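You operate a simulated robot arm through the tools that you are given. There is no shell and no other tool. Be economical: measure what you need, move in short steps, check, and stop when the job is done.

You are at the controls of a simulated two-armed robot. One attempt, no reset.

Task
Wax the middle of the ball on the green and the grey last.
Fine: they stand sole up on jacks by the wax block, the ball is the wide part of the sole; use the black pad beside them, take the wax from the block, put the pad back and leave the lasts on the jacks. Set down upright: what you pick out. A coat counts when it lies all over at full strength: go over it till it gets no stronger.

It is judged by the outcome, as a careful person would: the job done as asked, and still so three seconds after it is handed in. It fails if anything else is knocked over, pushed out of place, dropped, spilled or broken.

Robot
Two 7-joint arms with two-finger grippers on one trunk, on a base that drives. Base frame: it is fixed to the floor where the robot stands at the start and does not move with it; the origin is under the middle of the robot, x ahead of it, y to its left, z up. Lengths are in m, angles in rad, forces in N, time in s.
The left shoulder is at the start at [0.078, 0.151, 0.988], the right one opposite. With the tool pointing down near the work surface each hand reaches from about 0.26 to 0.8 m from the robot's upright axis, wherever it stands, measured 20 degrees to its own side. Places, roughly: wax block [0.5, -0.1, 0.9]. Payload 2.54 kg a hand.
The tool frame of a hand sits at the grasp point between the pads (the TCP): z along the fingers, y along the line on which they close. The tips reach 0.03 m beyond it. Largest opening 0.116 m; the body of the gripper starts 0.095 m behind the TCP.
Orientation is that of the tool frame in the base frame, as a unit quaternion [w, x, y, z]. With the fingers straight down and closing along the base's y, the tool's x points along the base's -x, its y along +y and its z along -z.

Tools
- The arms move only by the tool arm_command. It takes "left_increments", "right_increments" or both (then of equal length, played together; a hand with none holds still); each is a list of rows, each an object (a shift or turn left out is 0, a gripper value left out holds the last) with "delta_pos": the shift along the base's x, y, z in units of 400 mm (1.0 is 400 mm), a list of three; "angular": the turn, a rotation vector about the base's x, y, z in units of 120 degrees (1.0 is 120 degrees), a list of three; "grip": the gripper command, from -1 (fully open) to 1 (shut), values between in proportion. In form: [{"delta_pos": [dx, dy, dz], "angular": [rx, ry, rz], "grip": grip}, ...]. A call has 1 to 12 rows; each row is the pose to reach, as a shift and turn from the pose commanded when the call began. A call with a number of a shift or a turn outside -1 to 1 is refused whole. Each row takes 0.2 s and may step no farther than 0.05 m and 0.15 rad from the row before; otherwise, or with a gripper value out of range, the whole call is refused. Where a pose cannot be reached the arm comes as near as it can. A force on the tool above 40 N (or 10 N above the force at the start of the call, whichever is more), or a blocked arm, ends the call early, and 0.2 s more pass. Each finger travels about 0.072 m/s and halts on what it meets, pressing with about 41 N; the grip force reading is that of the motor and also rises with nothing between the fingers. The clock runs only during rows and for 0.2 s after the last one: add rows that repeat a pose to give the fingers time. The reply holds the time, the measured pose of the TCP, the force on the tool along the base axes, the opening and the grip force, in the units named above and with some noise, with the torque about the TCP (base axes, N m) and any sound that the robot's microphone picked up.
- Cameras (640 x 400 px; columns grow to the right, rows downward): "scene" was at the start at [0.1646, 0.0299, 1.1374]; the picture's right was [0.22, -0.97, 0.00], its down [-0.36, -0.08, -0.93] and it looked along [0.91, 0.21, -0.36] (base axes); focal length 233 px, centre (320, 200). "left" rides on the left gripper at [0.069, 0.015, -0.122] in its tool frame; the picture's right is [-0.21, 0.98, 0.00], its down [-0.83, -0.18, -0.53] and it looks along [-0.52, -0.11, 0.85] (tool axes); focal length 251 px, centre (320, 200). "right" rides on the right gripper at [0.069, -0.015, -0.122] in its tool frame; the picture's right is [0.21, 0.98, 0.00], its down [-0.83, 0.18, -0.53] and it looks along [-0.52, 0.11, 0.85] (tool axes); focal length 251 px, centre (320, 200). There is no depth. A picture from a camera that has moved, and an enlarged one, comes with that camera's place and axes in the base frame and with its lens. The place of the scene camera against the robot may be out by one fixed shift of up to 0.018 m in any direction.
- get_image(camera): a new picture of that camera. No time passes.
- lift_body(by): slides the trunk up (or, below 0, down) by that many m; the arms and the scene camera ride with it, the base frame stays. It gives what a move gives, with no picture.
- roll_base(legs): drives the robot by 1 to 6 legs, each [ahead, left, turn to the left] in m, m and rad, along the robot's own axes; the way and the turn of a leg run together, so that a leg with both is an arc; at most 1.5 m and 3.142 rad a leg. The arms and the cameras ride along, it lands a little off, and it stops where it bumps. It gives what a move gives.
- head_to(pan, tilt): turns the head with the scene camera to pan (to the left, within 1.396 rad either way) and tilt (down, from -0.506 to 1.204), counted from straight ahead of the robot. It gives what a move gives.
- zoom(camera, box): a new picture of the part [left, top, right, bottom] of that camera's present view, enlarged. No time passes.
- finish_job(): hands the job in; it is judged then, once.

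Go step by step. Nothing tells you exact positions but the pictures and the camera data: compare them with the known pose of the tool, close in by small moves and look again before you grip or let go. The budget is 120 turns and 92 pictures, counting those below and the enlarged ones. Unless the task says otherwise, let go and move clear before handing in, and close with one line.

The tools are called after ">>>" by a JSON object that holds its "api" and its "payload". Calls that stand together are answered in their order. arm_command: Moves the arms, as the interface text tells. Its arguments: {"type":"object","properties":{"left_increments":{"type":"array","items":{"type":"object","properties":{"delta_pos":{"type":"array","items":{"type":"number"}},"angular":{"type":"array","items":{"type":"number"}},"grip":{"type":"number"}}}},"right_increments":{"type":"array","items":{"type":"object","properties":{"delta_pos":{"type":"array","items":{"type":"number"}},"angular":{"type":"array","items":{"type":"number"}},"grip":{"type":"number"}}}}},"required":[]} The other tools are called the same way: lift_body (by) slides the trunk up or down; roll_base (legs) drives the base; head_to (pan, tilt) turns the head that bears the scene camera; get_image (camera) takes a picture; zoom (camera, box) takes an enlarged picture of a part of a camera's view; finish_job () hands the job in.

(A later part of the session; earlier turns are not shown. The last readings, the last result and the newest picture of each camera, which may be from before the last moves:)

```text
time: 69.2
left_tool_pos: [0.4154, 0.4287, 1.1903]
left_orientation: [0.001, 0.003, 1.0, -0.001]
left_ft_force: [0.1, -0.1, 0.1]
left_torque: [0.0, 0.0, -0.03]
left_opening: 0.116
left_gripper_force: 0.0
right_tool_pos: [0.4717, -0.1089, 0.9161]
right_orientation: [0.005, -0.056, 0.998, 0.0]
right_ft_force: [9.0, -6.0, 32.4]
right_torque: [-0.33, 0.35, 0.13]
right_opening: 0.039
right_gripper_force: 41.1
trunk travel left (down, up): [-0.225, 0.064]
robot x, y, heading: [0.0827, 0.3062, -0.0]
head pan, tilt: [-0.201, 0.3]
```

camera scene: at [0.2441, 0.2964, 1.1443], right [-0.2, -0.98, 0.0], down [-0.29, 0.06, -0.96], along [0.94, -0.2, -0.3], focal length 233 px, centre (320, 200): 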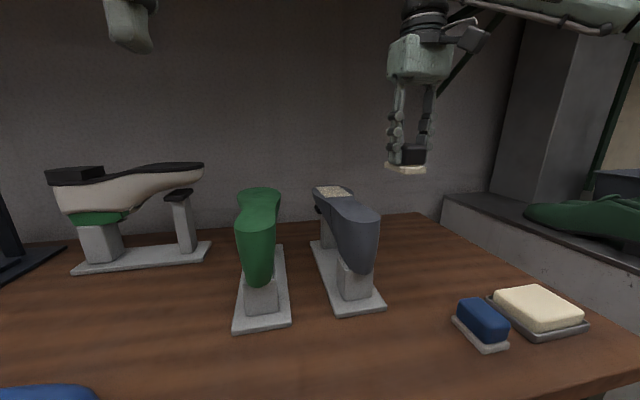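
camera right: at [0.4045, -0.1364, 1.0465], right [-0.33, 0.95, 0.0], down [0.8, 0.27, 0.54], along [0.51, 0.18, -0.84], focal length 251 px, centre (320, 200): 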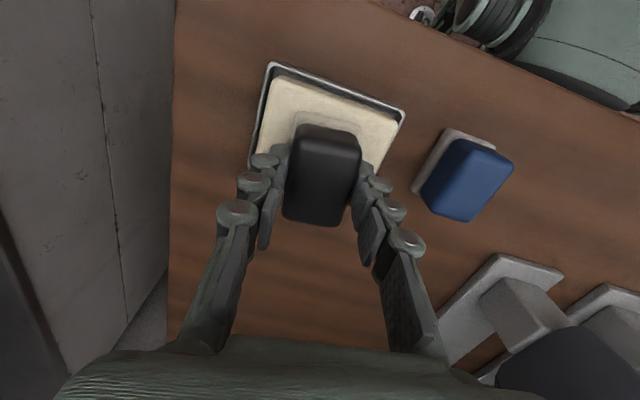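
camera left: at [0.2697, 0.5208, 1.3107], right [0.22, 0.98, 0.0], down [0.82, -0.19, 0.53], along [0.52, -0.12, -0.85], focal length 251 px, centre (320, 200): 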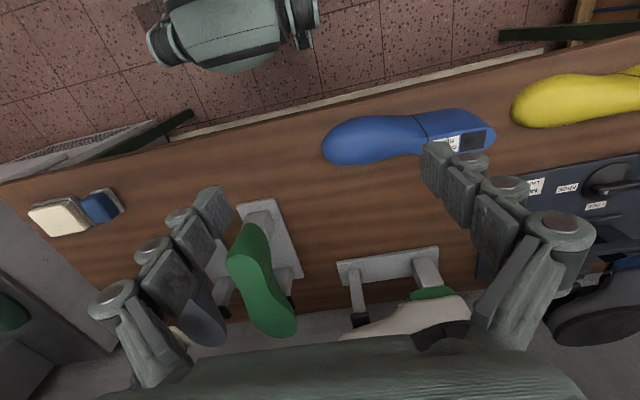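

>>> {"api": "arm_command", "payload": {"right_increments": [{"delta_pos": [0, 0, 0.006], "grip": 1}, {"delta_pos": [0.025, 0, 0.006], "grip": 1}, {"delta_pos": [0, 0, 0.006], "grip": 1}, {"delta_pos": [-0.025, 0, 0.006], "grip": 1}, {"delta_pos": [0, 0, 0.006], "grip": 1}, {"delta_pos": [0, -0.015, 0.006], "grip": 1}, {"delta_pos": [0, 0, 0.006], "grip": 1}]}}

>>> {"api": "arm_command", "payload": {"right_increments": [{"delta_pos": [0, 0, 0.12], "grip": 1}, {"delta_pos": [0, 0, 0.24], "grip": 1}, {"delta_pos": [0, 0, 0.35], "grip": 1}, {"delta_pos": [0, 0, 0.44], "grip": 1}, {"delta_pos": [0, 0, 0.46], "grip": 1}]}}

>>> {"api": "get_image", "payload": {"camera": "right"}}

```text
time: 70.8
left_tool_pos: [0.4145, 0.4276, 1.1888]
left_orientation: [0.0, 0.003, 1.0, 0.0]
left_ft_force: [0.2, -0.7, 0.4]
left_torque: [-0.02, 0.0, 0.0]
left_opening: 0.1161
left_gripper_force: 0.1
right_tool_pos: [0.4712, -0.1108, 0.92]
right_orientation: [0.0, -0.057, 0.998, 0.001]
right_ft_force: [0.7, -0.1, -0.5]
right_torque: [0.02, 0.04, -0.03]
right_opening: 0.0387
right_gripper_force: 40.9
trunk travel left (down, up): [-0.225, 0.064]
robot x, y, heading: [0.0785, 0.31, -0.002]
head pan, tilt: [-0.201, 0.3]
```

```text
time: 72.0
left_tool_pos: [0.415, 0.4279, 1.1895]
left_orientation: [0.0, 0.003, 1.0, -0.001]
left_ft_force: [-0.3, -0.1, -0.4]
left_torque: [-0.05, 0.0, -0.02]
left_opening: 0.1158
left_gripper_force: 0.0
right_tool_pos: [0.4894, -0.1024, 1.0909]
right_orientation: [0.002, -0.057, 0.998, 0.001]
right_ft_force: [0.1, 0.4, -0.5]
right_torque: [-0.01, -0.01, -0.03]
right_opening: 0.0385
right_gripper_force: 40.9
right hand out of reach, approached as far as the arm can: row 3, 4, 5
trunk travel left (down, up): [-0.225, 0.064]
robot x, y, heading: [0.0799, 0.3054, -0.007]
head pan, tilt: [-0.201, 0.3]
```

```text
34 pictures are left
camera right: at [0.4213, -0.1237, 1.2149], right [-0.32, 0.95, 0.0], down [0.8, 0.27, 0.54], along [0.51, 0.17, -0.84], focal length 251 px, centre (320, 200)
```

right: 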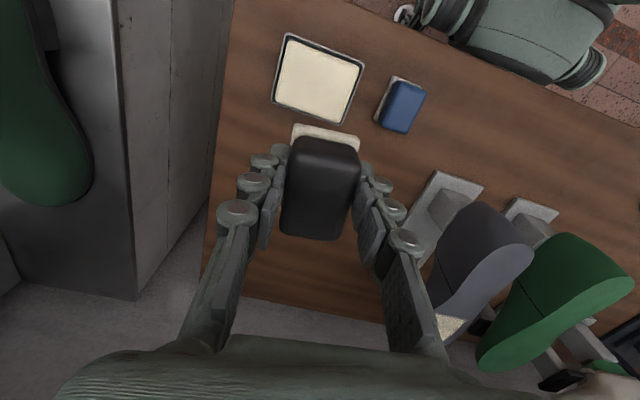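

The pad seems to have shifted forward in the grip. I'll look at it from the side.

>>> {"api": "zoom", "payload": {"camera": "scene", "box": [400, 100, 520, 200]}}

>>> {"api": "zoom", "payload": {"camera": "right", "box": [240, 100, 400, 260]}}

```text
4.00 times, centred on (460, 150) of scene
camera zoom: at [0.2439, 0.2972, 1.1444], right [-0.2, -0.98, 0.0], down [-0.29, 0.06, -0.96], along [0.94, -0.2, -0.29], focal length 932 px, centre (-240, 400)
```

zoom: 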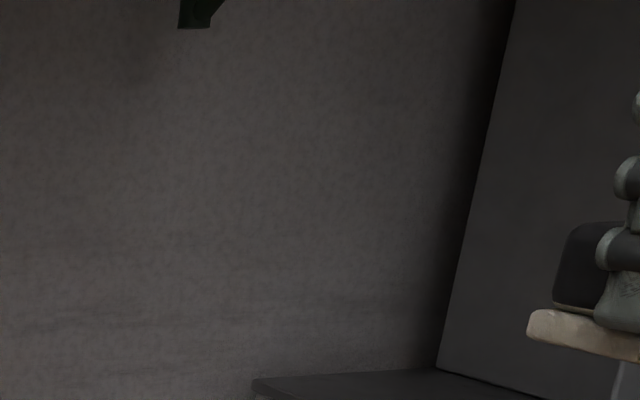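

```text
2.50 times, centred on (320, 180) of right
camera zoom: at [0.4213, -0.1237, 1.2149], right [-0.32, 0.95, 0.0], down [0.8, 0.27, 0.54], along [0.51, 0.17, -0.84], focal length 629 px, centre (320, 250)
```

zoom: 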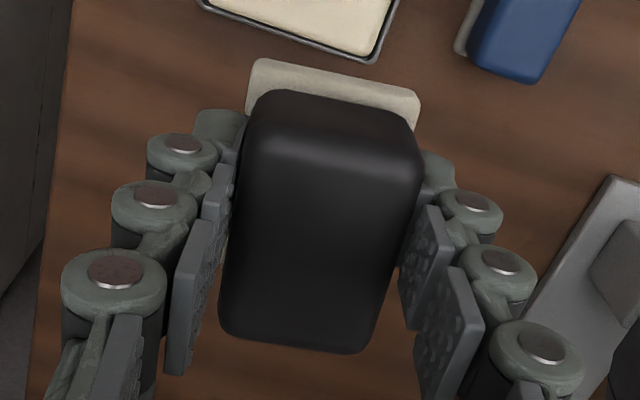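

>>> {"api": "head_to", "payload": {"pan": -0.6, "tilt": 0.2}}

>>> {"api": "get_image", "payload": {"camera": "scene"}}

```text
time: 72.9
left_tool_pos: [0.4156, 0.4274, 1.1903]
left_orientation: [0.0, 0.002, 1.0, -0.001]
left_ft_force: [-0.2, -0.1, -0.6]
left_torque: [0.0, -0.02, 0.01]
left_opening: 0.116
left_gripper_force: 0.1
right_tool_pos: [0.489, -0.102, 1.0916]
right_orientation: [0.001, -0.056, 0.998, 0.001]
right_ft_force: [0.1, -0.1, -0.1]
right_torque: [-0.01, 0.0, -0.02]
right_opening: 0.0388
right_gripper_force: 41.6
trunk travel left (down, up): [-0.225, 0.064]
robot x, y, heading: [0.0779, 0.307, -0.004]
head pan, tilt: [-0.6, 0.201]
```

```text
31 pictures are left
camera scene: at [0.2297, 0.263, 1.1535], right [-0.57, -0.82, 0.0], down [-0.16, 0.11, -0.98], along [0.81, -0.56, -0.2], focal length 233 px, centre (320, 200)
```

scene: 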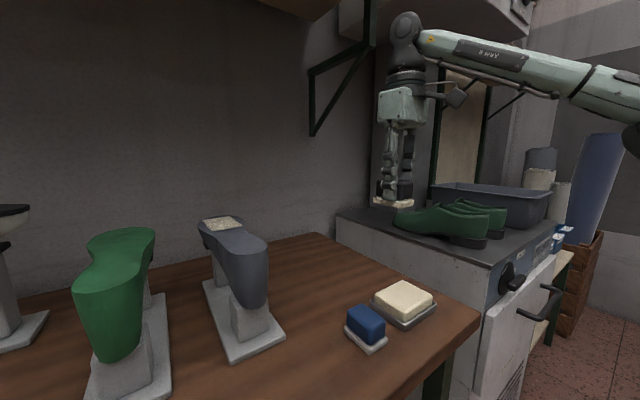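

>>> {"api": "zoom", "payload": {"camera": "scene", "box": [360, 140, 440, 220]}}

```text
5.00 times, centred on (400, 180) of scene
camera zoom: at [0.2297, 0.263, 1.1535], right [-0.57, -0.82, 0.0], down [-0.16, 0.11, -0.98], along [0.81, -0.56, -0.2], focal length 1165 px, centre (-80, 300)
```

zoom: 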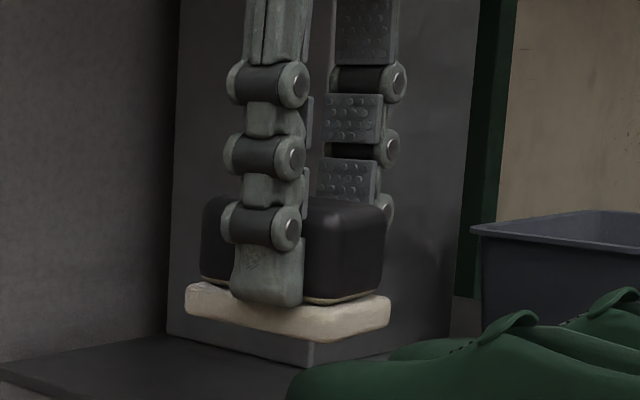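

The pad is level and loaded, now about 8 mm forward of the TCP. I'll move the left hand aside and carry the pad towards the green ball, via grey's airspace at safe height.

>>> {"api": "arm_command", "payload": {"left_increments": [{"delta_pos": [0, 0.05, 0]}, {"delta_pos": [0, 0.1, 0]}, {"delta_pos": [0, 0.15, 0]}, {"delta_pos": [0, 0.2, 0]}, {"delta_pos": [0, 0.2, 0]}, {"delta_pos": [0, 0.2, 0]}, {"delta_pos": [0, 0.2, 0]}, {"delta_pos": [0, 0.2, 0]}, {"delta_pos": [0, 0.2, 0]}, {"delta_pos": [0, 0.2, 0]}], "right_increments": [{"delta_pos": [0.05, 0.09, 0.02], "grip": 1}, {"delta_pos": [0.1, 0.18, 0.02], "grip": 1}, {"delta_pos": [0.15, 0.27, 0.02], "grip": 1}, {"delta_pos": [0.2, 0.36, 0.02], "grip": 1}, {"delta_pos": [0.25, 0.45, 0.02], "grip": 1}, {"delta_pos": [0.3, 0.54, 0.02], "grip": 1}, {"delta_pos": [0.35, 0.63, 0.02], "grip": 1}, {"delta_pos": [0.4, 0.72, 0.02], "grip": 1}, {"delta_pos": [0.45, 0.81, 0.02], "grip": 1}, {"delta_pos": [0.5, 0.9, 0.02], "grip": 1}]}}

>>> {"api": "head_to", "payload": {"pan": -0.2, "tilt": 0.3}}

```text
time: 75.1
left_tool_pos: [0.415, 0.5061, 1.1878]
left_orientation: [0.0, 0.002, 1.0, -0.001]
left_ft_force: [0.1, 0.8, 0.6]
left_torque: [-0.02, 0.01, 0.01]
left_opening: 0.1162
left_gripper_force: 0.0
right_tool_pos: [0.6889, 0.2574, 1.1005]
right_orientation: [0.001, -0.056, 0.998, 0.0]
right_ft_force: [0.6, 1.0, -0.4]
right_torque: [0.01, 0.01, -0.02]
right_opening: 0.0389
right_gripper_force: 40.8
trunk travel left (down, up): [-0.225, 0.064]
robot x, y, heading: [0.0783, 0.304, -0.009]
head pan, tilt: [-0.6, 0.201]
```

```text
time: 76.0
left_tool_pos: [0.4155, 0.5049, 1.1889]
left_orientation: [0.001, 0.003, 1.0, 0.0]
left_ft_force: [-0.3, 0.4, 0.0]
left_torque: [0.02, 0.02, -0.02]
left_opening: 0.1161
left_gripper_force: 0.0
right_tool_pos: [0.6884, 0.2554, 1.0999]
right_orientation: [0.001, -0.057, 0.998, 0.0]
right_ft_force: [0.2, 0.7, 0.0]
right_torque: [-0.03, 0.04, -0.02]
right_opening: 0.0387
right_gripper_force: 41.5
trunk travel left (down, up): [-0.225, 0.064]
robot x, y, heading: [0.0779, 0.3077, -0.006]
head pan, tilt: [-0.201, 0.3]
```

Next I go to above the green ball at (0.714, 0.314), low but clear, and look.

>>> {"api": "arm_command", "payload": {"right_increments": [{"delta_pos": [0.03, 0.07, 0], "grip": 1}, {"delta_pos": [0.064, 0.146, 0], "grip": 1}, {"delta_pos": [0.064, 0.146, -0.06], "grip": 1}, {"delta_pos": [0.064, 0.146, -0.105], "grip": 1}, {"delta_pos": [0.064, 0.146, -0.105], "grip": 1}]}}

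>>> {"api": "zoom", "payload": {"camera": "scene", "box": [210, 150, 310, 220]}}

>>> {"api": "get_image", "payload": {"camera": "left"}}

```text
time: 77.2
left_tool_pos: [0.4161, 0.5048, 1.1891]
left_orientation: [0.0, 0.002, 1.0, 0.0]
left_ft_force: [0.4, 0.5, -0.3]
left_torque: [-0.02, -0.03, 0.0]
left_opening: 0.1161
left_gripper_force: 0.1
right_tool_pos: [0.7134, 0.316, 1.0601]
right_orientation: [0.002, -0.057, 0.998, 0.001]
right_ft_force: [-0.2, 0.6, -0.8]
right_torque: [-0.04, -0.03, 0.0]
right_opening: 0.0386
right_gripper_force: 40.8
right hand out of reach, approached as far as the arm can: row 2
trunk travel left (down, up): [-0.225, 0.064]
robot x, y, heading: [0.08, 0.3053, -0.006]
head pan, tilt: [-0.201, 0.3]
```

```text
5.71 times, centred on (260, 185) of scene
camera zoom: at [0.2445, 0.2971, 1.1443], right [-0.2, -0.98, 0.0], down [-0.29, 0.06, -0.96], along [0.94, -0.2, -0.3], focal length 1331 px, centre (663, 286)
```

zoom: 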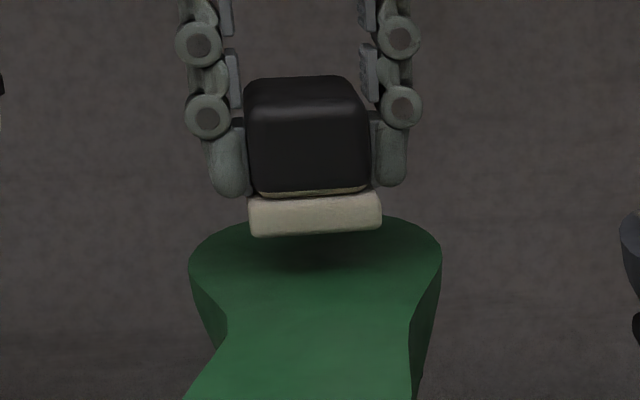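

```text
28 pictures are left
camera left: at [0.3472, 0.5208, 1.3095], right [0.22, 0.98, 0.0], down [0.82, -0.19, 0.53], along [0.52, -0.12, -0.85], focal length 251 px, centre (320, 200)
```

left: 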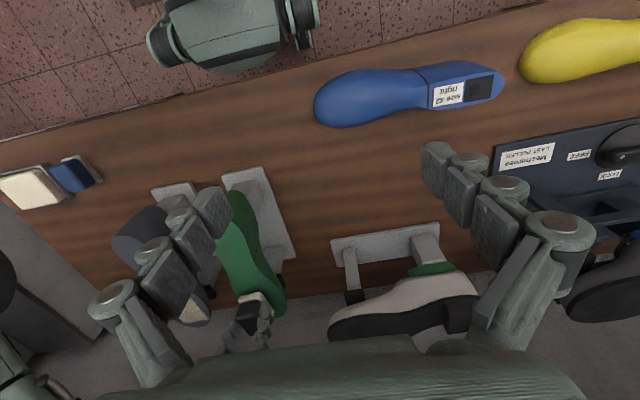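

Well centred over the green ball. Lowering to contact.

>>> {"api": "arm_command", "payload": {"right_increments": [{"delta_pos": [0, -0.002, -0.015], "grip": 1}, {"delta_pos": [0, -0.002, -0.03], "grip": 1}, {"delta_pos": [0, -0.002, -0.033], "grip": 1}, {"delta_pos": [0, -0.002, -0.033], "grip": 1}]}}

>>> {"api": "arm_command", "payload": {"right_increments": [{"delta_pos": [0, 0, -0.003], "grip": 1}, {"delta_pos": [0, 0, -0.003], "grip": 1}]}}

```text
time: 78.2
left_tool_pos: [0.4154, 0.5047, 1.1871]
left_orientation: [0.0, 0.003, 1.0, 0.0]
left_ft_force: [-0.7, -0.4, 0.5]
left_torque: [0.01, 0.01, -0.01]
left_opening: 0.1158
left_gripper_force: 0.1
right_tool_pos: [0.7145, 0.3133, 1.0465]
right_orientation: [0.001, -0.057, 0.998, 0.001]
right_ft_force: [0.0, 0.4, -1.5]
right_torque: [0.03, 0.01, 0.0]
right_opening: 0.0387
right_gripper_force: 41.2
trunk travel left (down, up): [-0.225, 0.064]
robot x, y, heading: [0.0795, 0.3101, -0.003]
head pan, tilt: [-0.201, 0.3]
```

```text
time: 78.8
left_tool_pos: [0.4156, 0.5041, 1.1871]
left_orientation: [0.0, 0.003, 1.0, 0.0]
left_ft_force: [0.1, 0.1, -0.9]
left_torque: [-0.03, -0.01, 0.01]
left_opening: 0.1159
left_gripper_force: 0.1
right_tool_pos: [0.714, 0.3144, 1.0453]
right_orientation: [0.0, -0.057, 0.998, 0.001]
right_ft_force: [0.0, 0.1, -1.1]
right_torque: [0.01, 0.01, 0.0]
right_opening: 0.0389
right_gripper_force: 40.9
trunk travel left (down, up): [-0.225, 0.064]
robot x, y, heading: [0.0822, 0.303, -0.002]
head pan, tilt: [-0.201, 0.3]
```

>>> {"api": "arm_command", "payload": {"right_increments": [{"delta_pos": [0, 0, -0.005], "grip": 1}, {"delta_pos": [0, 0, -0.005], "grip": 1}]}}

>>> {"api": "zoom", "payload": {"camera": "scene", "box": [210, 150, 310, 220]}}

```text
time: 79.3
left_tool_pos: [0.4155, 0.5055, 1.1885]
left_orientation: [0.0, 0.003, 1.0, 0.0]
left_ft_force: [0.4, -0.9, -0.1]
left_torque: [0.02, 0.01, 0.04]
left_opening: 0.1161
left_gripper_force: 0.1
right_tool_pos: [0.7158, 0.3147, 1.0446]
right_orientation: [0.002, -0.057, 0.998, 0.001]
right_ft_force: [1.0, 0.5, 3.5]
right_torque: [0.02, 0.07, -0.05]
right_opening: 0.0388
right_gripper_force: 41.0
trunk travel left (down, up): [-0.225, 0.064]
robot x, y, heading: [0.0772, 0.3093, -0.005]
head pan, tilt: [-0.201, 0.3]
```

```text
5.71 times, centred on (260, 185) of scene
camera zoom: at [0.2442, 0.297, 1.1444], right [-0.2, -0.98, 0.0], down [-0.29, 0.06, -0.96], along [0.94, -0.2, -0.3], focal length 1331 px, centre (663, 286)
```

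zoom: 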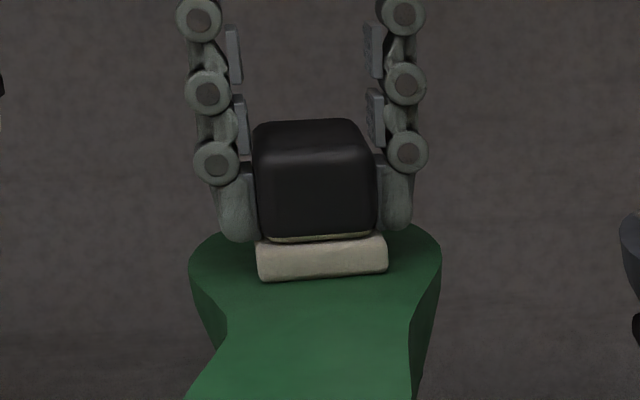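

First contact (3.5 N). I'll press about 1 mm more and work over the patch.

>>> {"api": "arm_command", "payload": {"right_increments": [{"delta_pos": [0, 0, -0.004], "grip": 1}, {"delta_pos": [0.045, 0, -0.004], "grip": 1}, {"delta_pos": [0.045, 0.03, -0.004], "grip": 1}, {"delta_pos": [0, 0.03, -0.004], "grip": 1}, {"delta_pos": [-0.055, 0.03, -0.004], "grip": 1}, {"delta_pos": [-0.055, 0, -0.004], "grip": 1}, {"delta_pos": [-0.055, -0.03, -0.004], "grip": 1}, {"delta_pos": [0, -0.03, -0.004], "grip": 1}, {"delta_pos": [0.045, -0.03, -0.004], "grip": 1}, {"delta_pos": [0.045, 0, -0.004], "grip": 1}, {"delta_pos": [-0.01, 0, -0.004], "grip": 1}, {"delta_pos": [-0.055, 0, -0.004], "grip": 1}]}}

>>> {"api": "arm_command", "payload": {"right_increments": [{"delta_pos": [0.05, 0, -0.002], "grip": 1}, {"delta_pos": [0.1, 0, -0.002], "grip": 1}, {"delta_pos": [0.1, 0.03, -0.002], "grip": 1}, {"delta_pos": [0.05, 0.03, -0.002], "grip": 1}, {"delta_pos": [0, 0.03, -0.002], "grip": 1}, {"delta_pos": [0, -0.03, -0.002], "grip": 1}, {"delta_pos": [0.05, -0.03, -0.002], "grip": 1}, {"delta_pos": [0.1, -0.03, -0.002], "grip": 1}, {"delta_pos": [0.05, 0, -0.002], "grip": 1}]}}

>>> {"api": "arm_command", "payload": {"right_increments": [{"delta_pos": [0, 0, 0.06], "grip": 1}, {"delta_pos": [0, -0.05, 0.12], "grip": 1}, {"delta_pos": [0, -0.15, 0.13], "grip": 1}, {"delta_pos": [-0.02, -0.26, 0.13], "grip": 1}, {"delta_pos": [-0.06, -0.37, 0.13], "grip": 1}, {"delta_pos": [-0.12, -0.46, 0.13], "grip": 1}, {"delta_pos": [-0.18, -0.55, 0.13], "grip": 1}]}}

>>> {"api": "zoom", "payload": {"camera": "scene", "box": [210, 150, 310, 220]}}

>>> {"api": "zoom", "payload": {"camera": "left", "box": [190, 220, 310, 330]}}

```text
time: 82.0
left_tool_pos: [0.4145, 0.5047, 1.1886]
left_orientation: [0.001, 0.003, 1.0, 0.0]
left_ft_force: [-0.3, 0.9, -0.1]
left_torque: [-0.02, -0.01, -0.01]
left_opening: 0.1158
left_gripper_force: 0.0
right_tool_pos: [0.6919, 0.3135, 1.0426]
right_orientation: [0.003, -0.055, 0.998, 0.001]
right_ft_force: [5.0, -0.7, 18.4]
right_torque: [-0.12, 0.23, 0.03]
right_opening: 0.0387
right_gripper_force: 40.8
trunk travel left (down, up): [-0.225, 0.064]
robot x, y, heading: [0.0772, 0.305, -0.006]
head pan, tilt: [-0.201, 0.3]
```

```text
time: 84.0
left_tool_pos: [0.4141, 0.5047, 1.1884]
left_orientation: [0.001, 0.003, 1.0, 0.0]
left_ft_force: [-0.2, 0.4, 0.0]
left_torque: [-0.04, -0.01, 0.0]
left_opening: 0.1162
left_gripper_force: 0.0
right_tool_pos: [0.7115, 0.3134, 1.0433]
right_orientation: [0.003, -0.056, 0.998, 0.001]
right_ft_force: [5.6, -6.8, 27.4]
right_torque: [-0.42, 0.33, 0.19]
right_opening: 0.0389
right_gripper_force: 41.1
trunk travel left (down, up): [-0.225, 0.064]
robot x, y, heading: [0.0809, 0.3097, -0.007]
head pan, tilt: [-0.201, 0.3]
```

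```text
time: 85.5
left_tool_pos: [0.4152, 0.5052, 1.1882]
left_orientation: [0.001, 0.003, 1.0, 0.0]
left_ft_force: [0.7, 0.0, 0.2]
left_torque: [0.02, -0.01, -0.01]
left_opening: 0.116
left_gripper_force: 0.1
right_tool_pos: [0.6423, 0.091, 1.093]
right_orientation: [0.001, -0.057, 0.998, 0.001]
right_ft_force: [-0.8, -0.3, -0.5]
right_torque: [0.04, -0.01, -0.02]
right_opening: 0.0384
right_gripper_force: 40.5
trunk travel left (down, up): [-0.225, 0.064]
robot x, y, heading: [0.078, 0.3071, -0.006]
head pan, tilt: [-0.201, 0.3]
```

```text
5.71 times, centred on (260, 185) of scene
camera zoom: at [0.2441, 0.2963, 1.1443], right [-0.2, -0.98, 0.0], down [-0.29, 0.06, -0.96], along [0.94, -0.2, -0.3], focal length 1331 px, centre (663, 286)
```

zoom: 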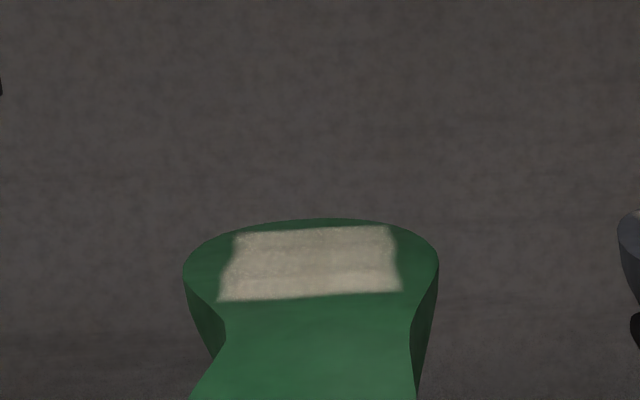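

```text
3.64 times, centred on (250, 275) of left
camera zoom: at [0.3467, 0.5198, 1.3099], right [0.22, 0.98, 0.0], down [0.82, -0.19, 0.53], along [0.52, -0.12, -0.85], focal length 914 px, centre (574, -73)
```

zoom: 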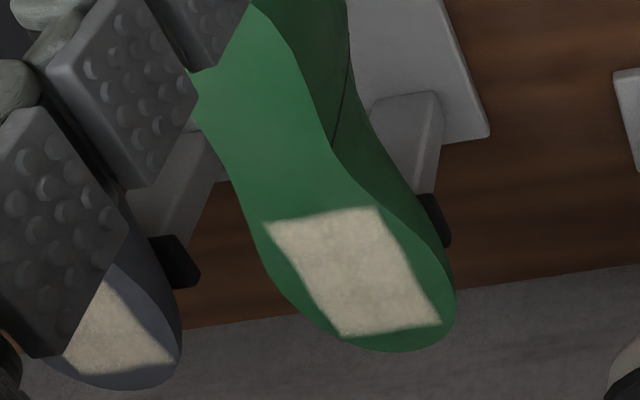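

The green coat is centred and already looks strong. I'll reload once more for a second pass to confirm it no longer strengthens.

>>> {"api": "arm_command", "payload": {"right_increments": [{"delta_pos": [-0.08, -0.09, 0], "grip": 1}, {"delta_pos": [-0.16, -0.18, 0], "grip": 1}, {"delta_pos": [-0.24, -0.27, 0], "grip": 1}, {"delta_pos": [-0.32, -0.36, -0.02], "grip": 1}, {"delta_pos": [-0.39, -0.44, -0.05], "grip": 1}, {"delta_pos": [-0.435, -0.5, -0.1], "grip": 1}, {"delta_pos": [-0.435, -0.5, -0.2], "grip": 1}, {"delta_pos": [-0.435, -0.5, -0.3], "grip": 1}, {"delta_pos": [-0.435, -0.5, -0.38], "grip": 1}, {"delta_pos": [-0.435, -0.5, -0.427], "grip": 1}, {"delta_pos": [-0.435, -0.5, -0.427], "grip": 1}]}}

>>> {"api": "arm_command", "payload": {"right_increments": [{"delta_pos": [0, 0, -0.006], "grip": 1}, {"delta_pos": [0, 0, -0.01], "grip": 1}, {"delta_pos": [0, 0, -0.01], "grip": 1}]}}

```text
time: 88.0
left_tool_pos: [0.4157, 0.5047, 1.1877]
left_orientation: [0.001, 0.003, 1.0, 0.0]
left_ft_force: [0.4, -0.4, 0.7]
left_torque: [0.0, -0.03, 0.02]
left_opening: 0.1163
left_gripper_force: 0.1
right_tool_pos: [0.4642, -0.1042, 0.9227]
right_orientation: [0.002, -0.056, 0.998, 0.001]
right_ft_force: [0.8, 0.5, -0.5]
right_torque: [0.01, 0.02, 0.01]
right_opening: 0.0388
right_gripper_force: 40.8
right hand out of reach, approached as far as the arm can: row 6
trunk travel left (down, up): [-0.225, 0.064]
robot x, y, heading: [0.0792, 0.3071, -0.003]
head pan, tilt: [-0.201, 0.3]
```

```text
time: 88.8
left_tool_pos: [0.4139, 0.505, 1.188]
left_orientation: [0.0, 0.002, 1.0, 0.0]
left_ft_force: [-0.6, -0.6, 0.9]
left_torque: [-0.03, 0.01, 0.0]
left_opening: 0.116
left_gripper_force: 0.1
right_tool_pos: [0.4641, -0.1055, 0.9181]
right_orientation: [0.001, -0.057, 0.998, 0.001]
right_ft_force: [0.1, -0.9, -0.8]
right_torque: [0.04, 0.0, -0.01]
right_opening: 0.0387
right_gripper_force: 40.8
trunk travel left (down, up): [-0.225, 0.064]
robot x, y, heading: [0.0803, 0.3064, -0.008]
head pan, tilt: [-0.201, 0.3]
```

>>> {"api": "arm_command", "payload": {"right_increments": [{"delta_pos": [0, 0, -0.006], "grip": 1}, {"delta_pos": [0, 0, -0.009], "grip": 1}, {"delta_pos": [0, 0, -0.009], "grip": 1}]}}

```text
time: 89.5
left_tool_pos: [0.4153, 0.5056, 1.1891]
left_orientation: [0.0, 0.002, 1.0, 0.0]
left_ft_force: [-0.1, -0.8, 0.6]
left_torque: [-0.01, 0.02, 0.0]
left_opening: 0.1158
left_gripper_force: 0.0
right_tool_pos: [0.4666, -0.1068, 0.9168]
right_orientation: [0.002, -0.057, 0.998, 0.0]
right_ft_force: [0.5, 0.8, 7.0]
right_torque: [-0.05, 0.2, 0.0]
right_opening: 0.0386
right_gripper_force: 40.9
trunk travel left (down, up): [-0.225, 0.064]
robot x, y, heading: [0.0805, 0.3062, -0.003]
head pan, tilt: [-0.201, 0.3]
```

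>>> {"api": "arm_command", "payload": {"right_increments": [{"delta_pos": [0.02, 0, -0.002], "grip": 1}, {"delta_pos": [0, 0, -0.002], "grip": 1}, {"delta_pos": [-0.02, 0, -0.002], "grip": 1}, {"delta_pos": [0, 0, -0.002], "grip": 1}, {"delta_pos": [0, -0.015, -0.002], "grip": 1}, {"delta_pos": [0, 0, -0.002], "grip": 1}]}}

>>> {"api": "arm_command", "payload": {"right_increments": [{"delta_pos": [0, 0, 0.12], "grip": 1}, {"delta_pos": [0, 0, 0.24], "grip": 1}, {"delta_pos": [0.04, 0.06, 0.35], "grip": 1}, {"delta_pos": [0.1, 0.14, 0.43], "grip": 1}, {"delta_pos": [0.16, 0.23, 0.45], "grip": 1}, {"delta_pos": [0.22, 0.32, 0.45], "grip": 1}, {"delta_pos": [0.28, 0.41, 0.45], "grip": 1}, {"delta_pos": [0.34, 0.5, 0.45], "grip": 1}, {"delta_pos": [0.4, 0.59, 0.45], "grip": 1}, {"delta_pos": [0.46, 0.68, 0.45], "grip": 1}, {"delta_pos": [0.52, 0.77, 0.45], "grip": 1}, {"delta_pos": [0.57, 0.86, 0.45], "grip": 1}]}}

```text
time: 91.0
left_tool_pos: [0.4154, 0.5051, 1.1875]
left_orientation: [0.0, 0.002, 1.0, -0.001]
left_ft_force: [0.3, -0.4, 0.3]
left_torque: [0.03, -0.03, -0.05]
left_opening: 0.1161
left_gripper_force: 0.0
right_tool_pos: [0.4656, -0.107, 0.916]
right_orientation: [0.003, -0.055, 0.998, 0.0]
right_ft_force: [1.2, -7.0, 23.6]
right_torque: [-0.35, 0.46, 0.14]
right_opening: 0.0389
right_gripper_force: 41.2
trunk travel left (down, up): [-0.225, 0.064]
robot x, y, heading: [0.0791, 0.3057, -0.008]
head pan, tilt: [-0.201, 0.3]
```

```text
refused: row 3 steps farther than a row can; nothing moved
```

>>> {"api": "arm_command", "payload": {"right_increments": [{"delta_pos": [0, 0, 0.12], "grip": 1}, {"delta_pos": [0, 0, 0.24], "grip": 1}, {"delta_pos": [0.03, 0.04, 0.35], "grip": 1}, {"delta_pos": [0.08, 0.12, 0.42], "grip": 1}, {"delta_pos": [0.14, 0.21, 0.45], "grip": 1}, {"delta_pos": [0.2, 0.31, 0.45], "grip": 1}, {"delta_pos": [0.26, 0.41, 0.45], "grip": 1}, {"delta_pos": [0.33, 0.5, 0.45], "grip": 1}, {"delta_pos": [0.4, 0.59, 0.45], "grip": 1}, {"delta_pos": [0.46, 0.68, 0.45], "grip": 1}, {"delta_pos": [0.52, 0.77, 0.45], "grip": 1}, {"delta_pos": [0.57, 0.86, 0.45], "grip": 1}]}}

```text
time: 91.2
left_tool_pos: [0.4163, 0.5052, 1.187]
left_orientation: [0.001, 0.003, 1.0, 0.0]
left_ft_force: [0.1, 0.3, -0.6]
left_torque: [0.0, 0.01, -0.02]
left_opening: 0.116
left_gripper_force: 0.1
right_tool_pos: [0.4668, -0.1051, 0.9151]
right_orientation: [-0.009, -0.056, 0.998, 0.004]
right_ft_force: [0.0, 2.7, 9.6]
right_torque: [-0.07, -0.38, 0.11]
right_opening: 0.0389
right_gripper_force: 41.2
trunk travel left (down, up): [-0.225, 0.064]
robot x, y, heading: [0.079, 0.3078, -0.005]
head pan, tilt: [-0.201, 0.3]
stopped in row 1 (right hand): the force on the tool passed its limit at 44 N (the readings are from after the stop); the commanded pose is now the measured one
```

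The lift was stopped by a force spike, so I'll look before moving.

>>> {"api": "get_image", "payload": {"camera": "right"}}

>>> {"api": "head_to", "payload": {"pan": -0.6, "tilt": 0.45}}

>>> {"api": "get_image", "payload": {"camera": "scene"}}

```text
24 pictures are left
camera right: at [0.4017, -0.1272, 1.0402], right [-0.32, 0.95, 0.01], down [0.81, 0.27, 0.52], along [0.49, 0.18, -0.85], focal length 251 px, centre (320, 200)
```

right: 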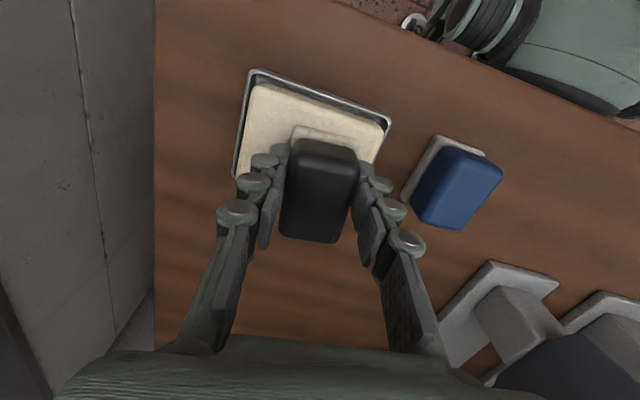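

```text
time: 92.1
left_tool_pos: [0.4151, 0.5055, 1.188]
left_orientation: [0.001, 0.003, 1.0, -0.001]
left_ft_force: [0.1, 0.0, 0.4]
left_torque: [-0.01, -0.01, 0.0]
left_opening: 0.1159
left_gripper_force: 0.0
right_tool_pos: [0.4661, -0.1052, 0.9165]
right_orientation: [-0.011, -0.054, 0.998, 0.002]
right_ft_force: [1.8, 3.0, 17.2]
right_torque: [-0.01, -0.73, 0.1]
right_opening: 0.0389
right_gripper_force: 41.3
trunk travel left (down, up): [-0.225, 0.064]
robot x, y, heading: [0.0785, 0.3069, -0.002]
head pan, tilt: [-0.6, 0.45]
```

```text
23 pictures are left
camera scene: at [0.228, 0.2647, 1.1307], right [-0.57, -0.82, 0.0], down [-0.36, 0.25, -0.9], along [0.74, -0.51, -0.43], focal length 233 px, centre (320, 200)
```

scene: 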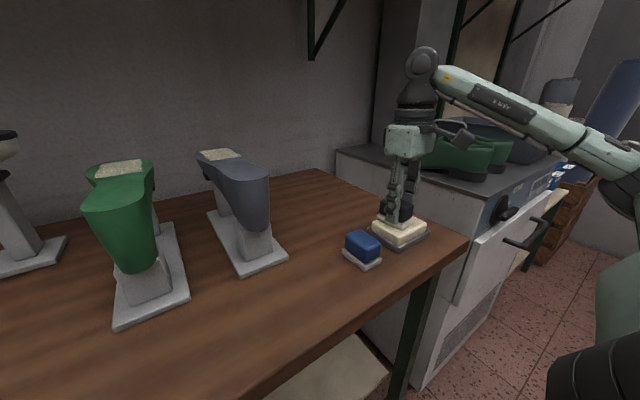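

It looks like a jerk at the edge of the near reach; nothing is displaced. I'll lift gently, moving outward and correcting the slight tilt.

>>> {"api": "arm_command", "payload": {"right_increments": [{"delta_pos": [0, 0, 0.01], "angular": [0, -0.003, 0], "grip": 1}, {"delta_pos": [0, 0, 0.03], "angular": [0, -0.006, 0], "grip": 1}, {"delta_pos": [0, 0, 0.08], "angular": [0, -0.0095, 0], "grip": 1}, {"delta_pos": [0.02, 0.02, 0.16], "angular": [0, -0.0095, 0], "grip": 1}, {"delta_pos": [0.05, 0.05, 0.25], "angular": [0, -0.0095, 0], "grip": 1}, {"delta_pos": [0.1, 0.1, 0.33], "angular": [0, -0.0095, 0], "grip": 1}, {"delta_pos": [0.15, 0.17, 0.41], "angular": [0, -0.0095, 0], "grip": 1}]}}

```text
time: 93.7
left_tool_pos: [0.4156, 0.5055, 1.1875]
left_orientation: [0.0, 0.004, 1.0, -0.001]
left_ft_force: [-0.2, -0.1, -0.7]
left_torque: [-0.04, 0.0, -0.02]
left_opening: 0.116
left_gripper_force: 0.0
right_tool_pos: [0.5258, -0.0371, 1.081]
right_orientation: [-0.002, -0.056, 0.998, 0.003]
right_ft_force: [0.1, 0.2, -1.5]
right_torque: [-0.03, 0.0, -0.01]
right_opening: 0.0386
right_gripper_force: 41.0
trunk travel left (down, up): [-0.225, 0.064]
robot x, y, heading: [0.0802, 0.308, -0.005]
head pan, tilt: [-0.6, 0.45]
```

>>> {"api": "arm_command", "payload": {"right_increments": [{"delta_pos": [0.05, 0.095, 0.03], "angular": [0, -0.002, 0], "grip": 1}, {"delta_pos": [0.1, 0.19, 0.03], "angular": [0, -0.002, 0], "grip": 1}, {"delta_pos": [0.15, 0.29, 0.03], "angular": [0, -0.002, 0], "grip": 1}, {"delta_pos": [0.2, 0.39, 0.03], "angular": [0, -0.002, 0], "grip": 1}, {"delta_pos": [0.25, 0.49, 0.03], "angular": [0, -0.002, 0], "grip": 1}, {"delta_pos": [0.3, 0.59, 0.03], "angular": [0, -0.002, 0], "grip": 1}, {"delta_pos": [0.36, 0.69, 0.03], "angular": [0, -0.002, 0], "grip": 1}, {"delta_pos": [0.42, 0.79, 0.03], "angular": [0, -0.002, 0], "grip": 1}, {"delta_pos": [0.465, 0.878, 0.02], "angular": [0, -0.002, 0], "grip": 1}, {"delta_pos": [0.465, 0.878, -0.05], "angular": [0, -0.002, 0], "grip": 1}, {"delta_pos": [0.465, 0.878, -0.08], "angular": [0, -0.002, 0], "grip": 1}, {"delta_pos": [0.465, 0.878, -0.08], "angular": [0, -0.002, 0], "grip": 1}]}}

>>> {"api": "head_to", "payload": {"pan": -0.2, "tilt": 0.3}}

>>> {"api": "zoom", "payload": {"camera": "scene", "box": [210, 150, 310, 220]}}

```text
time: 96.3
left_tool_pos: [0.416, 0.505, 1.1868]
left_orientation: [0.0, 0.003, 1.0, 0.0]
left_ft_force: [0.0, -0.3, 0.5]
left_torque: [0.01, 0.01, 0.0]
left_opening: 0.1161
left_gripper_force: 0.0
right_tool_pos: [0.7129, 0.3144, 1.0507]
right_orientation: [0.001, -0.054, 0.999, 0.002]
right_ft_force: [0.1, -0.2, -0.7]
right_torque: [-0.04, 0.06, 0.01]
right_opening: 0.0386
right_gripper_force: 40.8
trunk travel left (down, up): [-0.225, 0.064]
robot x, y, heading: [0.0788, 0.3053, -0.004]
head pan, tilt: [-0.6, 0.45]
```

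```text
time: 97.2
left_tool_pos: [0.4152, 0.5055, 1.1879]
left_orientation: [0.0, 0.003, 1.0, 0.0]
left_ft_force: [-0.1, -0.7, -1.1]
left_torque: [0.02, -0.02, -0.01]
left_opening: 0.1158
left_gripper_force: 0.0
right_tool_pos: [0.7126, 0.3143, 1.0502]
right_orientation: [0.002, -0.054, 0.999, 0.002]
right_ft_force: [-0.3, -0.5, -0.9]
right_torque: [0.02, 0.02, -0.01]
right_opening: 0.0385
right_gripper_force: 41.0
trunk travel left (down, up): [-0.225, 0.064]
robot x, y, heading: [0.0804, 0.3064, -0.012]
head pan, tilt: [-0.201, 0.3]
```

```text
5.71 times, centred on (260, 185) of scene
camera zoom: at [0.2446, 0.2966, 1.1442], right [-0.21, -0.98, 0.0], down [-0.29, 0.06, -0.96], along [0.93, -0.2, -0.3], focal length 1331 px, centre (663, 286)
```

zoom: 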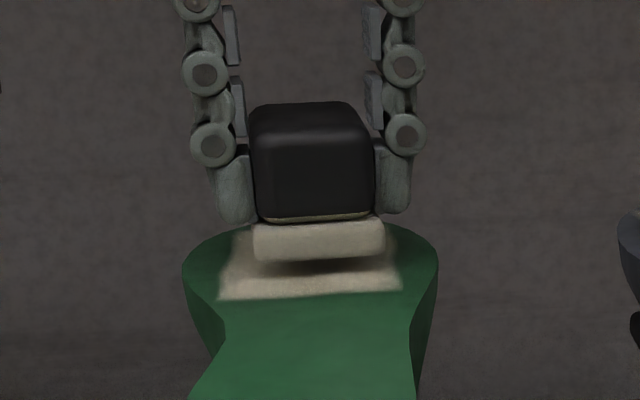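

>>> {"api": "arm_command", "payload": {"right_increments": [{"delta_pos": [0, 0, -0.01], "grip": 1}, {"delta_pos": [0, 0, -0.02], "grip": 1}, {"delta_pos": [0, 0, -0.02], "grip": 1}]}}

>>> {"api": "arm_command", "payload": {"right_increments": [{"delta_pos": [0, 0, -0.003], "grip": 1}, {"delta_pos": [0, 0, -0.003], "grip": 1}]}}

```text
time: 98.0
left_tool_pos: [0.4149, 0.5044, 1.1891]
left_orientation: [0.002, 0.002, 1.0, 0.0]
left_ft_force: [-0.9, -0.5, -0.3]
left_torque: [-0.01, 0.01, 0.01]
left_opening: 0.1162
left_gripper_force: 0.0
right_tool_pos: [0.7123, 0.313, 1.0435]
right_orientation: [0.004, -0.055, 0.998, 0.004]
right_ft_force: [5.2, 1.8, 17.2]
right_torque: [0.02, 0.14, -0.05]
right_opening: 0.0388
right_gripper_force: 41.0
trunk travel left (down, up): [-0.225, 0.064]
robot x, y, heading: [0.0797, 0.3062, -0.004]
head pan, tilt: [-0.201, 0.3]
```

```text
time: 98.6
left_tool_pos: [0.4133, 0.5057, 1.1899]
left_orientation: [0.001, 0.003, 1.0, 0.0]
left_ft_force: [-0.1, 0.0, -0.7]
left_torque: [0.01, 0.01, -0.01]
left_opening: 0.116
left_gripper_force: 0.0
right_tool_pos: [0.7118, 0.3126, 1.0424]
right_orientation: [0.002, -0.055, 0.998, 0.003]
right_ft_force: [10.8, 2.9, 31.6]
right_torque: [0.06, 0.29, -0.05]
right_opening: 0.039
right_gripper_force: 41.2
trunk travel left (down, up): [-0.225, 0.064]
robot x, y, heading: [0.0835, 0.3082, -0.008]
head pan, tilt: [-0.201, 0.3]
```

Pressing a bit hard; I'll ease off and go over the whole patch including the side edges.

>>> {"api": "arm_command", "payload": {"right_increments": [{"delta_pos": [0, 0, 0.004], "grip": 1}, {"delta_pos": [0.05, 0, 0.004], "grip": 1}, {"delta_pos": [0.05, 0.037, 0.004], "grip": 1}, {"delta_pos": [0, 0.037, 0.004], "grip": 1}, {"delta_pos": [-0.055, 0.037, 0.004], "grip": 1}, {"delta_pos": [-0.055, 0, 0.004], "grip": 1}, {"delta_pos": [-0.055, -0.037, 0.004], "grip": 1}, {"delta_pos": [0, -0.037, 0.004], "grip": 1}, {"delta_pos": [0.05, -0.037, 0.004], "grip": 1}, {"delta_pos": [0.05, 0, 0.003], "grip": 1}, {"delta_pos": [0, 0, 0.003], "grip": 1}, {"delta_pos": [-0.05, 0, 0.003], "grip": 1}]}}

>>> {"api": "arm_command", "payload": {"right_increments": [{"delta_pos": [0.02, 0, 0.06], "grip": 1}, {"delta_pos": [0.02, -0.05, 0.12], "grip": 1}, {"delta_pos": [0.02, -0.15, 0.15], "grip": 1}, {"delta_pos": [0, -0.26, 0.15], "grip": 1}, {"delta_pos": [-0.04, -0.37, 0.15], "grip": 1}, {"delta_pos": [-0.1, -0.46, 0.15], "grip": 1}, {"delta_pos": [-0.16, -0.55, 0.15], "grip": 1}]}}

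>>> {"api": "zoom", "payload": {"camera": "scene", "box": [220, 150, 370, 260]}}

>>> {"api": "zoom", "payload": {"camera": "left", "box": [190, 220, 310, 330]}}

```text
time: 101.2
left_tool_pos: [0.4152, 0.5049, 1.1893]
left_orientation: [0.001, 0.003, 1.0, 0.0]
left_ft_force: [0.1, -0.1, 0.8]
left_torque: [0.02, 0.02, -0.01]
left_opening: 0.1159
left_gripper_force: 0.1
right_tool_pos: [0.6897, 0.3138, 1.0422]
right_orientation: [0.004, -0.055, 0.998, 0.004]
right_ft_force: [9.5, 0.0, 35.7]
right_torque: [-0.24, 0.31, 0.09]
right_opening: 0.0391
right_gripper_force: 40.8
trunk travel left (down, up): [-0.225, 0.064]
robot x, y, heading: [0.08, 0.3063, -0.005]
head pan, tilt: [-0.201, 0.3]
```

```text
time: 102.8
left_tool_pos: [0.4143, 0.5038, 1.1888]
left_orientation: [0.0, 0.003, 1.0, 0.0]
left_ft_force: [0.1, -0.2, -0.4]
left_torque: [-0.02, -0.04, 0.0]
left_opening: 0.116
left_gripper_force: 0.0
right_tool_pos: [0.625, 0.0928, 1.0988]
right_orientation: [0.001, -0.056, 0.998, 0.004]
right_ft_force: [-0.6, -0.4, -0.8]
right_torque: [0.04, 0.01, -0.01]
right_opening: 0.0388
right_gripper_force: 41.1
trunk travel left (down, up): [-0.225, 0.064]
robot x, y, heading: [0.0803, 0.309, -0.005]
head pan, tilt: [-0.201, 0.3]
```

```text
3.64 times, centred on (295, 205) of scene
camera zoom: at [0.2441, 0.296, 1.1443], right [-0.2, -0.98, 0.0], down [-0.29, 0.06, -0.96], along [0.94, -0.2, -0.3], focal length 847 px, centre (411, 182)
```

zoom: 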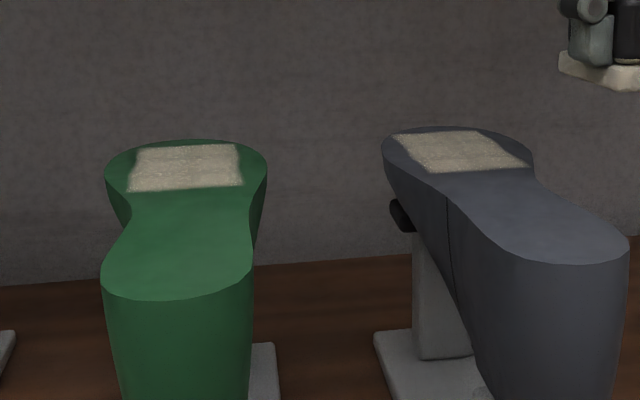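

```text
3.64 times, centred on (250, 275) of left
camera zoom: at [0.3468, 0.5194, 1.3098], right [0.22, 0.98, 0.0], down [0.82, -0.19, 0.53], along [0.52, -0.12, -0.85], focal length 914 px, centre (574, -73)
```

zoom: 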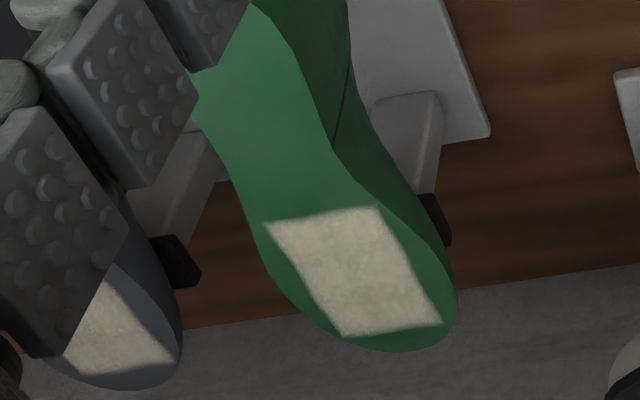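

Green is unchanged, so it's saturated. I'll give grey one more light pass with the loaded pad to be sure it is equally full.

>>> {"api": "arm_command", "payload": {"right_increments": [{"delta_pos": [0.08, 0.06, 0], "grip": 1}, {"delta_pos": [0.16, 0.12, 0], "grip": 1}, {"delta_pos": [0.2175, 0.168, -0.03], "grip": 1}, {"delta_pos": [0.2175, 0.168, -0.1], "grip": 1}, {"delta_pos": [0.2175, 0.168, -0.133], "grip": 1}, {"delta_pos": [0.2175, 0.168, -0.133], "grip": 1}]}}

>>> {"api": "arm_command", "payload": {"right_increments": [{"delta_pos": [0, 0, -0.004], "grip": 1}, {"delta_pos": [0, 0, -0.007], "grip": 1}, {"delta_pos": [0, 0, -0.007], "grip": 1}]}}

```text
time: 104.2
left_tool_pos: [0.4156, 0.505, 1.1879]
left_orientation: [0.002, 0.003, 1.0, 0.0]
left_ft_force: [-0.1, 1.3, 0.1]
left_torque: [-0.03, 0.04, 0.0]
left_opening: 0.1158
left_gripper_force: 0.1
right_tool_pos: [0.7141, 0.1613, 1.0438]
right_orientation: [0.001, -0.055, 0.998, 0.003]
right_ft_force: [0.0, 0.2, -1.3]
right_torque: [0.01, -0.01, 0.0]
right_opening: 0.0387
right_gripper_force: 41.1
trunk travel left (down, up): [-0.225, 0.064]
robot x, y, heading: [0.0743, 0.3064, -0.007]
head pan, tilt: [-0.201, 0.3]
```

```text
time: 105.0
left_tool_pos: [0.4161, 0.5053, 1.1883]
left_orientation: [0.0, 0.003, 1.0, 0.0]
left_ft_force: [-0.4, 0.0, 0.6]
left_torque: [-0.01, -0.02, 0.0]
left_opening: 0.1163
left_gripper_force: 0.0
right_tool_pos: [0.7141, 0.1614, 1.042]
right_orientation: [0.001, -0.054, 0.999, 0.002]
right_ft_force: [-2.0, 0.5, 3.6]
right_torque: [-0.08, 0.11, -0.02]
right_opening: 0.0388
right_gripper_force: 40.8
trunk travel left (down, up): [-0.225, 0.064]
robot x, y, heading: [0.0771, 0.305, -0.003]
head pan, tilt: [-0.201, 0.3]
```

>>> {"api": "arm_command", "payload": {"right_increments": [{"delta_pos": [0, 0, -0.002], "grip": 1}, {"delta_pos": [0.05, 0, -0.002], "grip": 1}, {"delta_pos": [0.05, 0.03, -0.002], "grip": 1}, {"delta_pos": [0, 0.03, -0.002], "grip": 1}, {"delta_pos": [-0.05, 0.03, -0.002], "grip": 1}, {"delta_pos": [-0.05, 0, -0.002], "grip": 1}, {"delta_pos": [-0.05, -0.035, -0.002], "grip": 1}, {"delta_pos": [0, -0.035, -0.002], "grip": 1}, {"delta_pos": [0.05, -0.035, -0.002], "grip": 1}, {"delta_pos": [0.05, 0, -0.002], "grip": 1}, {"delta_pos": [0, 0, -0.002], "grip": 1}, {"delta_pos": [-0.05, 0, -0.002], "grip": 1}]}}

>>> {"api": "arm_command", "payload": {"right_increments": [{"delta_pos": [0.02, 0, 0.06], "grip": 1}, {"delta_pos": [0.02, 0, 0.12], "grip": 1}, {"delta_pos": [-0.05, -0.07, 0.15], "grip": 1}, {"delta_pos": [-0.12, -0.14, 0.15], "grip": 1}, {"delta_pos": [-0.19, -0.22, 0.15], "grip": 1}, {"delta_pos": [-0.25, -0.32, 0.15], "grip": 1}]}}

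>>> {"api": "zoom", "payload": {"camera": "scene", "box": [290, 150, 390, 220]}}

>>> {"api": "get_image", "payload": {"camera": "right"}}

```text
time: 107.6
left_tool_pos: [0.4156, 0.5043, 1.1885]
left_orientation: [0.0, 0.004, 1.0, 0.0]
left_ft_force: [0.7, 0.1, 1.2]
left_torque: [0.0, 0.03, 0.02]
left_opening: 0.1161
left_gripper_force: 0.0
right_tool_pos: [0.6935, 0.1587, 1.0424]
right_orientation: [0.002, -0.054, 0.999, 0.003]
right_ft_force: [2.2, -0.8, 12.3]
right_torque: [-0.18, 0.1, 0.04]
right_opening: 0.0388
right_gripper_force: 41.5
trunk travel left (down, up): [-0.225, 0.064]
robot x, y, heading: [0.0788, 0.3078, -0.002]
head pan, tilt: [-0.201, 0.3]
```

```text
time: 109.0
left_tool_pos: [0.4156, 0.503, 1.1881]
left_orientation: [0.001, 0.003, 1.0, 0.0]
left_ft_force: [-0.3, 0.6, 0.3]
left_torque: [0.03, -0.03, 0.01]
left_opening: 0.1162
left_gripper_force: 0.1
right_tool_pos: [0.5955, 0.0293, 1.1019]
right_orientation: [0.001, -0.055, 0.998, 0.004]
right_ft_force: [-0.4, 0.0, -1.4]
right_torque: [0.01, 0.01, -0.02]
right_opening: 0.0389
right_gripper_force: 41.0
trunk travel left (down, up): [-0.225, 0.064]
robot x, y, heading: [0.0791, 0.3069, -0.006]
head pan, tilt: [-0.201, 0.3]
```

```text
5.71 times, centred on (340, 185) of scene
camera zoom: at [0.2442, 0.296, 1.1443], right [-0.2, -0.98, 0.0], down [-0.29, 0.06, -0.96], along [0.94, -0.2, -0.3], focal length 1331 px, centre (206, 286)
```

zoom: 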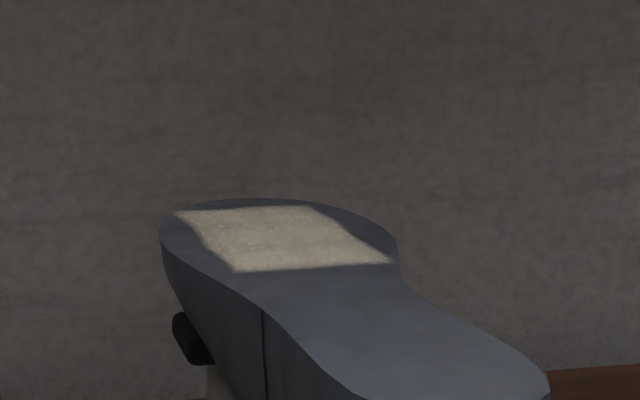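

```text
18 pictures are left
camera right: at [0.528, 0.0067, 1.2242], right [-0.32, 0.95, 0.01], down [0.8, 0.27, 0.54], along [0.51, 0.18, -0.84], focal length 251 px, centre (320, 200)
```

right: 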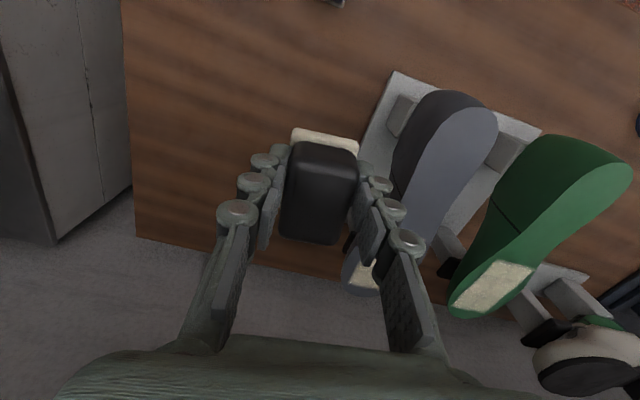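

Both coats are full and no longer changing. Now I'll return the pad to its home, allowing for its forward and upward shift in the grip.

>>> {"api": "arm_command", "payload": {"right_increments": [{"delta_pos": [-0.04, -0.04, -0.05], "grip": 1}, {"delta_pos": [-0.071, -0.068, -0.13], "grip": 1}, {"delta_pos": [-0.071, -0.068, -0.23], "grip": 1}, {"delta_pos": [-0.071, -0.068, -0.33], "grip": 1}, {"delta_pos": [-0.071, -0.068, -0.42], "grip": 1}, {"delta_pos": [-0.071, -0.068, -0.5], "grip": 1}, {"delta_pos": [-0.071, -0.068, -0.5], "grip": 1}]}}

>>> {"api": "head_to", "payload": {"pan": -0.45, "tilt": 0.45}}

>>> {"api": "get_image", "payload": {"camera": "scene"}}

>>> {"api": "get_image", "payload": {"camera": "right"}}

```text
time: 110.6
left_tool_pos: [0.4169, 0.5043, 1.1884]
left_orientation: [0.0, 0.002, 1.0, 0.0]
left_ft_force: [-0.2, -1.0, -0.9]
left_torque: [-0.03, -0.03, 0.02]
left_opening: 0.1163
left_gripper_force: 0.1
right_tool_pos: [0.5668, 0.0022, 0.901]
right_orientation: [0.001, -0.055, 0.998, 0.003]
right_ft_force: [-0.1, -0.2, -0.5]
right_torque: [0.0, 0.04, 0.02]
right_opening: 0.0387
right_gripper_force: 40.9
trunk travel left (down, up): [-0.225, 0.064]
robot x, y, heading: [0.0765, 0.3076, -0.005]
head pan, tilt: [-0.201, 0.3]
```

```text
time: 111.3
left_tool_pos: [0.4157, 0.5042, 1.1874]
left_orientation: [0.0, 0.002, 1.0, -0.001]
left_ft_force: [1.3, -0.4, -0.7]
left_torque: [-0.03, 0.05, -0.01]
left_opening: 0.1157
left_gripper_force: 0.1
right_tool_pos: [0.5682, 0.002, 0.9013]
right_orientation: [0.002, -0.054, 0.999, 0.003]
right_ft_force: [0.1, -0.5, -0.9]
right_torque: [0.03, 0.03, 0.02]
right_opening: 0.0388
right_gripper_force: 41.5
trunk travel left (down, up): [-0.225, 0.064]
robot x, y, heading: [0.0803, 0.3047, -0.007]
head pan, tilt: [-0.45, 0.45]
```

```text
17 pictures are left
camera scene: at [0.2358, 0.2754, 1.1304], right [-0.44, -0.9, 0.0], down [-0.39, 0.19, -0.9], along [0.81, -0.4, -0.43], focal length 233 px, centre (320, 200)
```

scene: 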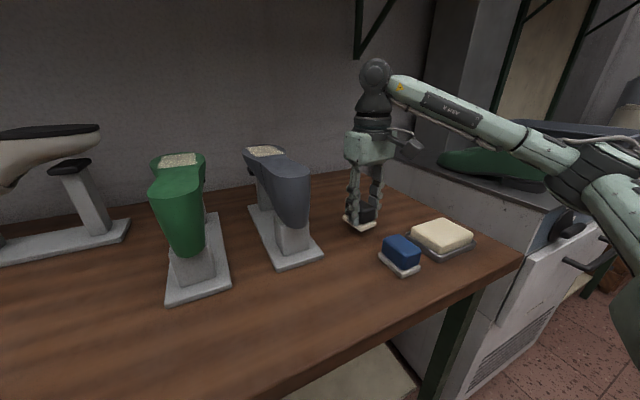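

```text
16 pictures are left
camera right: at [0.5003, -0.02, 1.0247], right [-0.32, 0.95, 0.01], down [0.8, 0.27, 0.54], along [0.51, 0.18, -0.84], focal length 251 px, centre (320, 200)
```

right: 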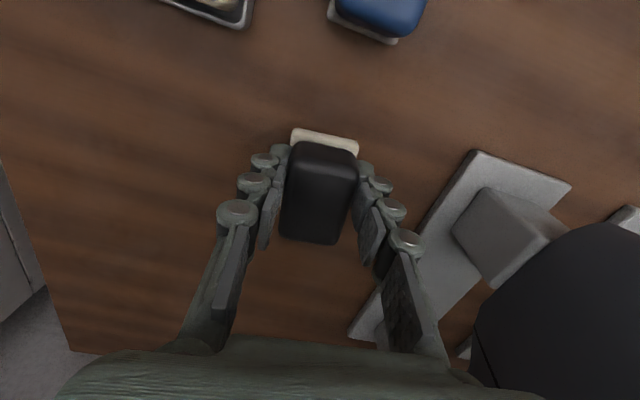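

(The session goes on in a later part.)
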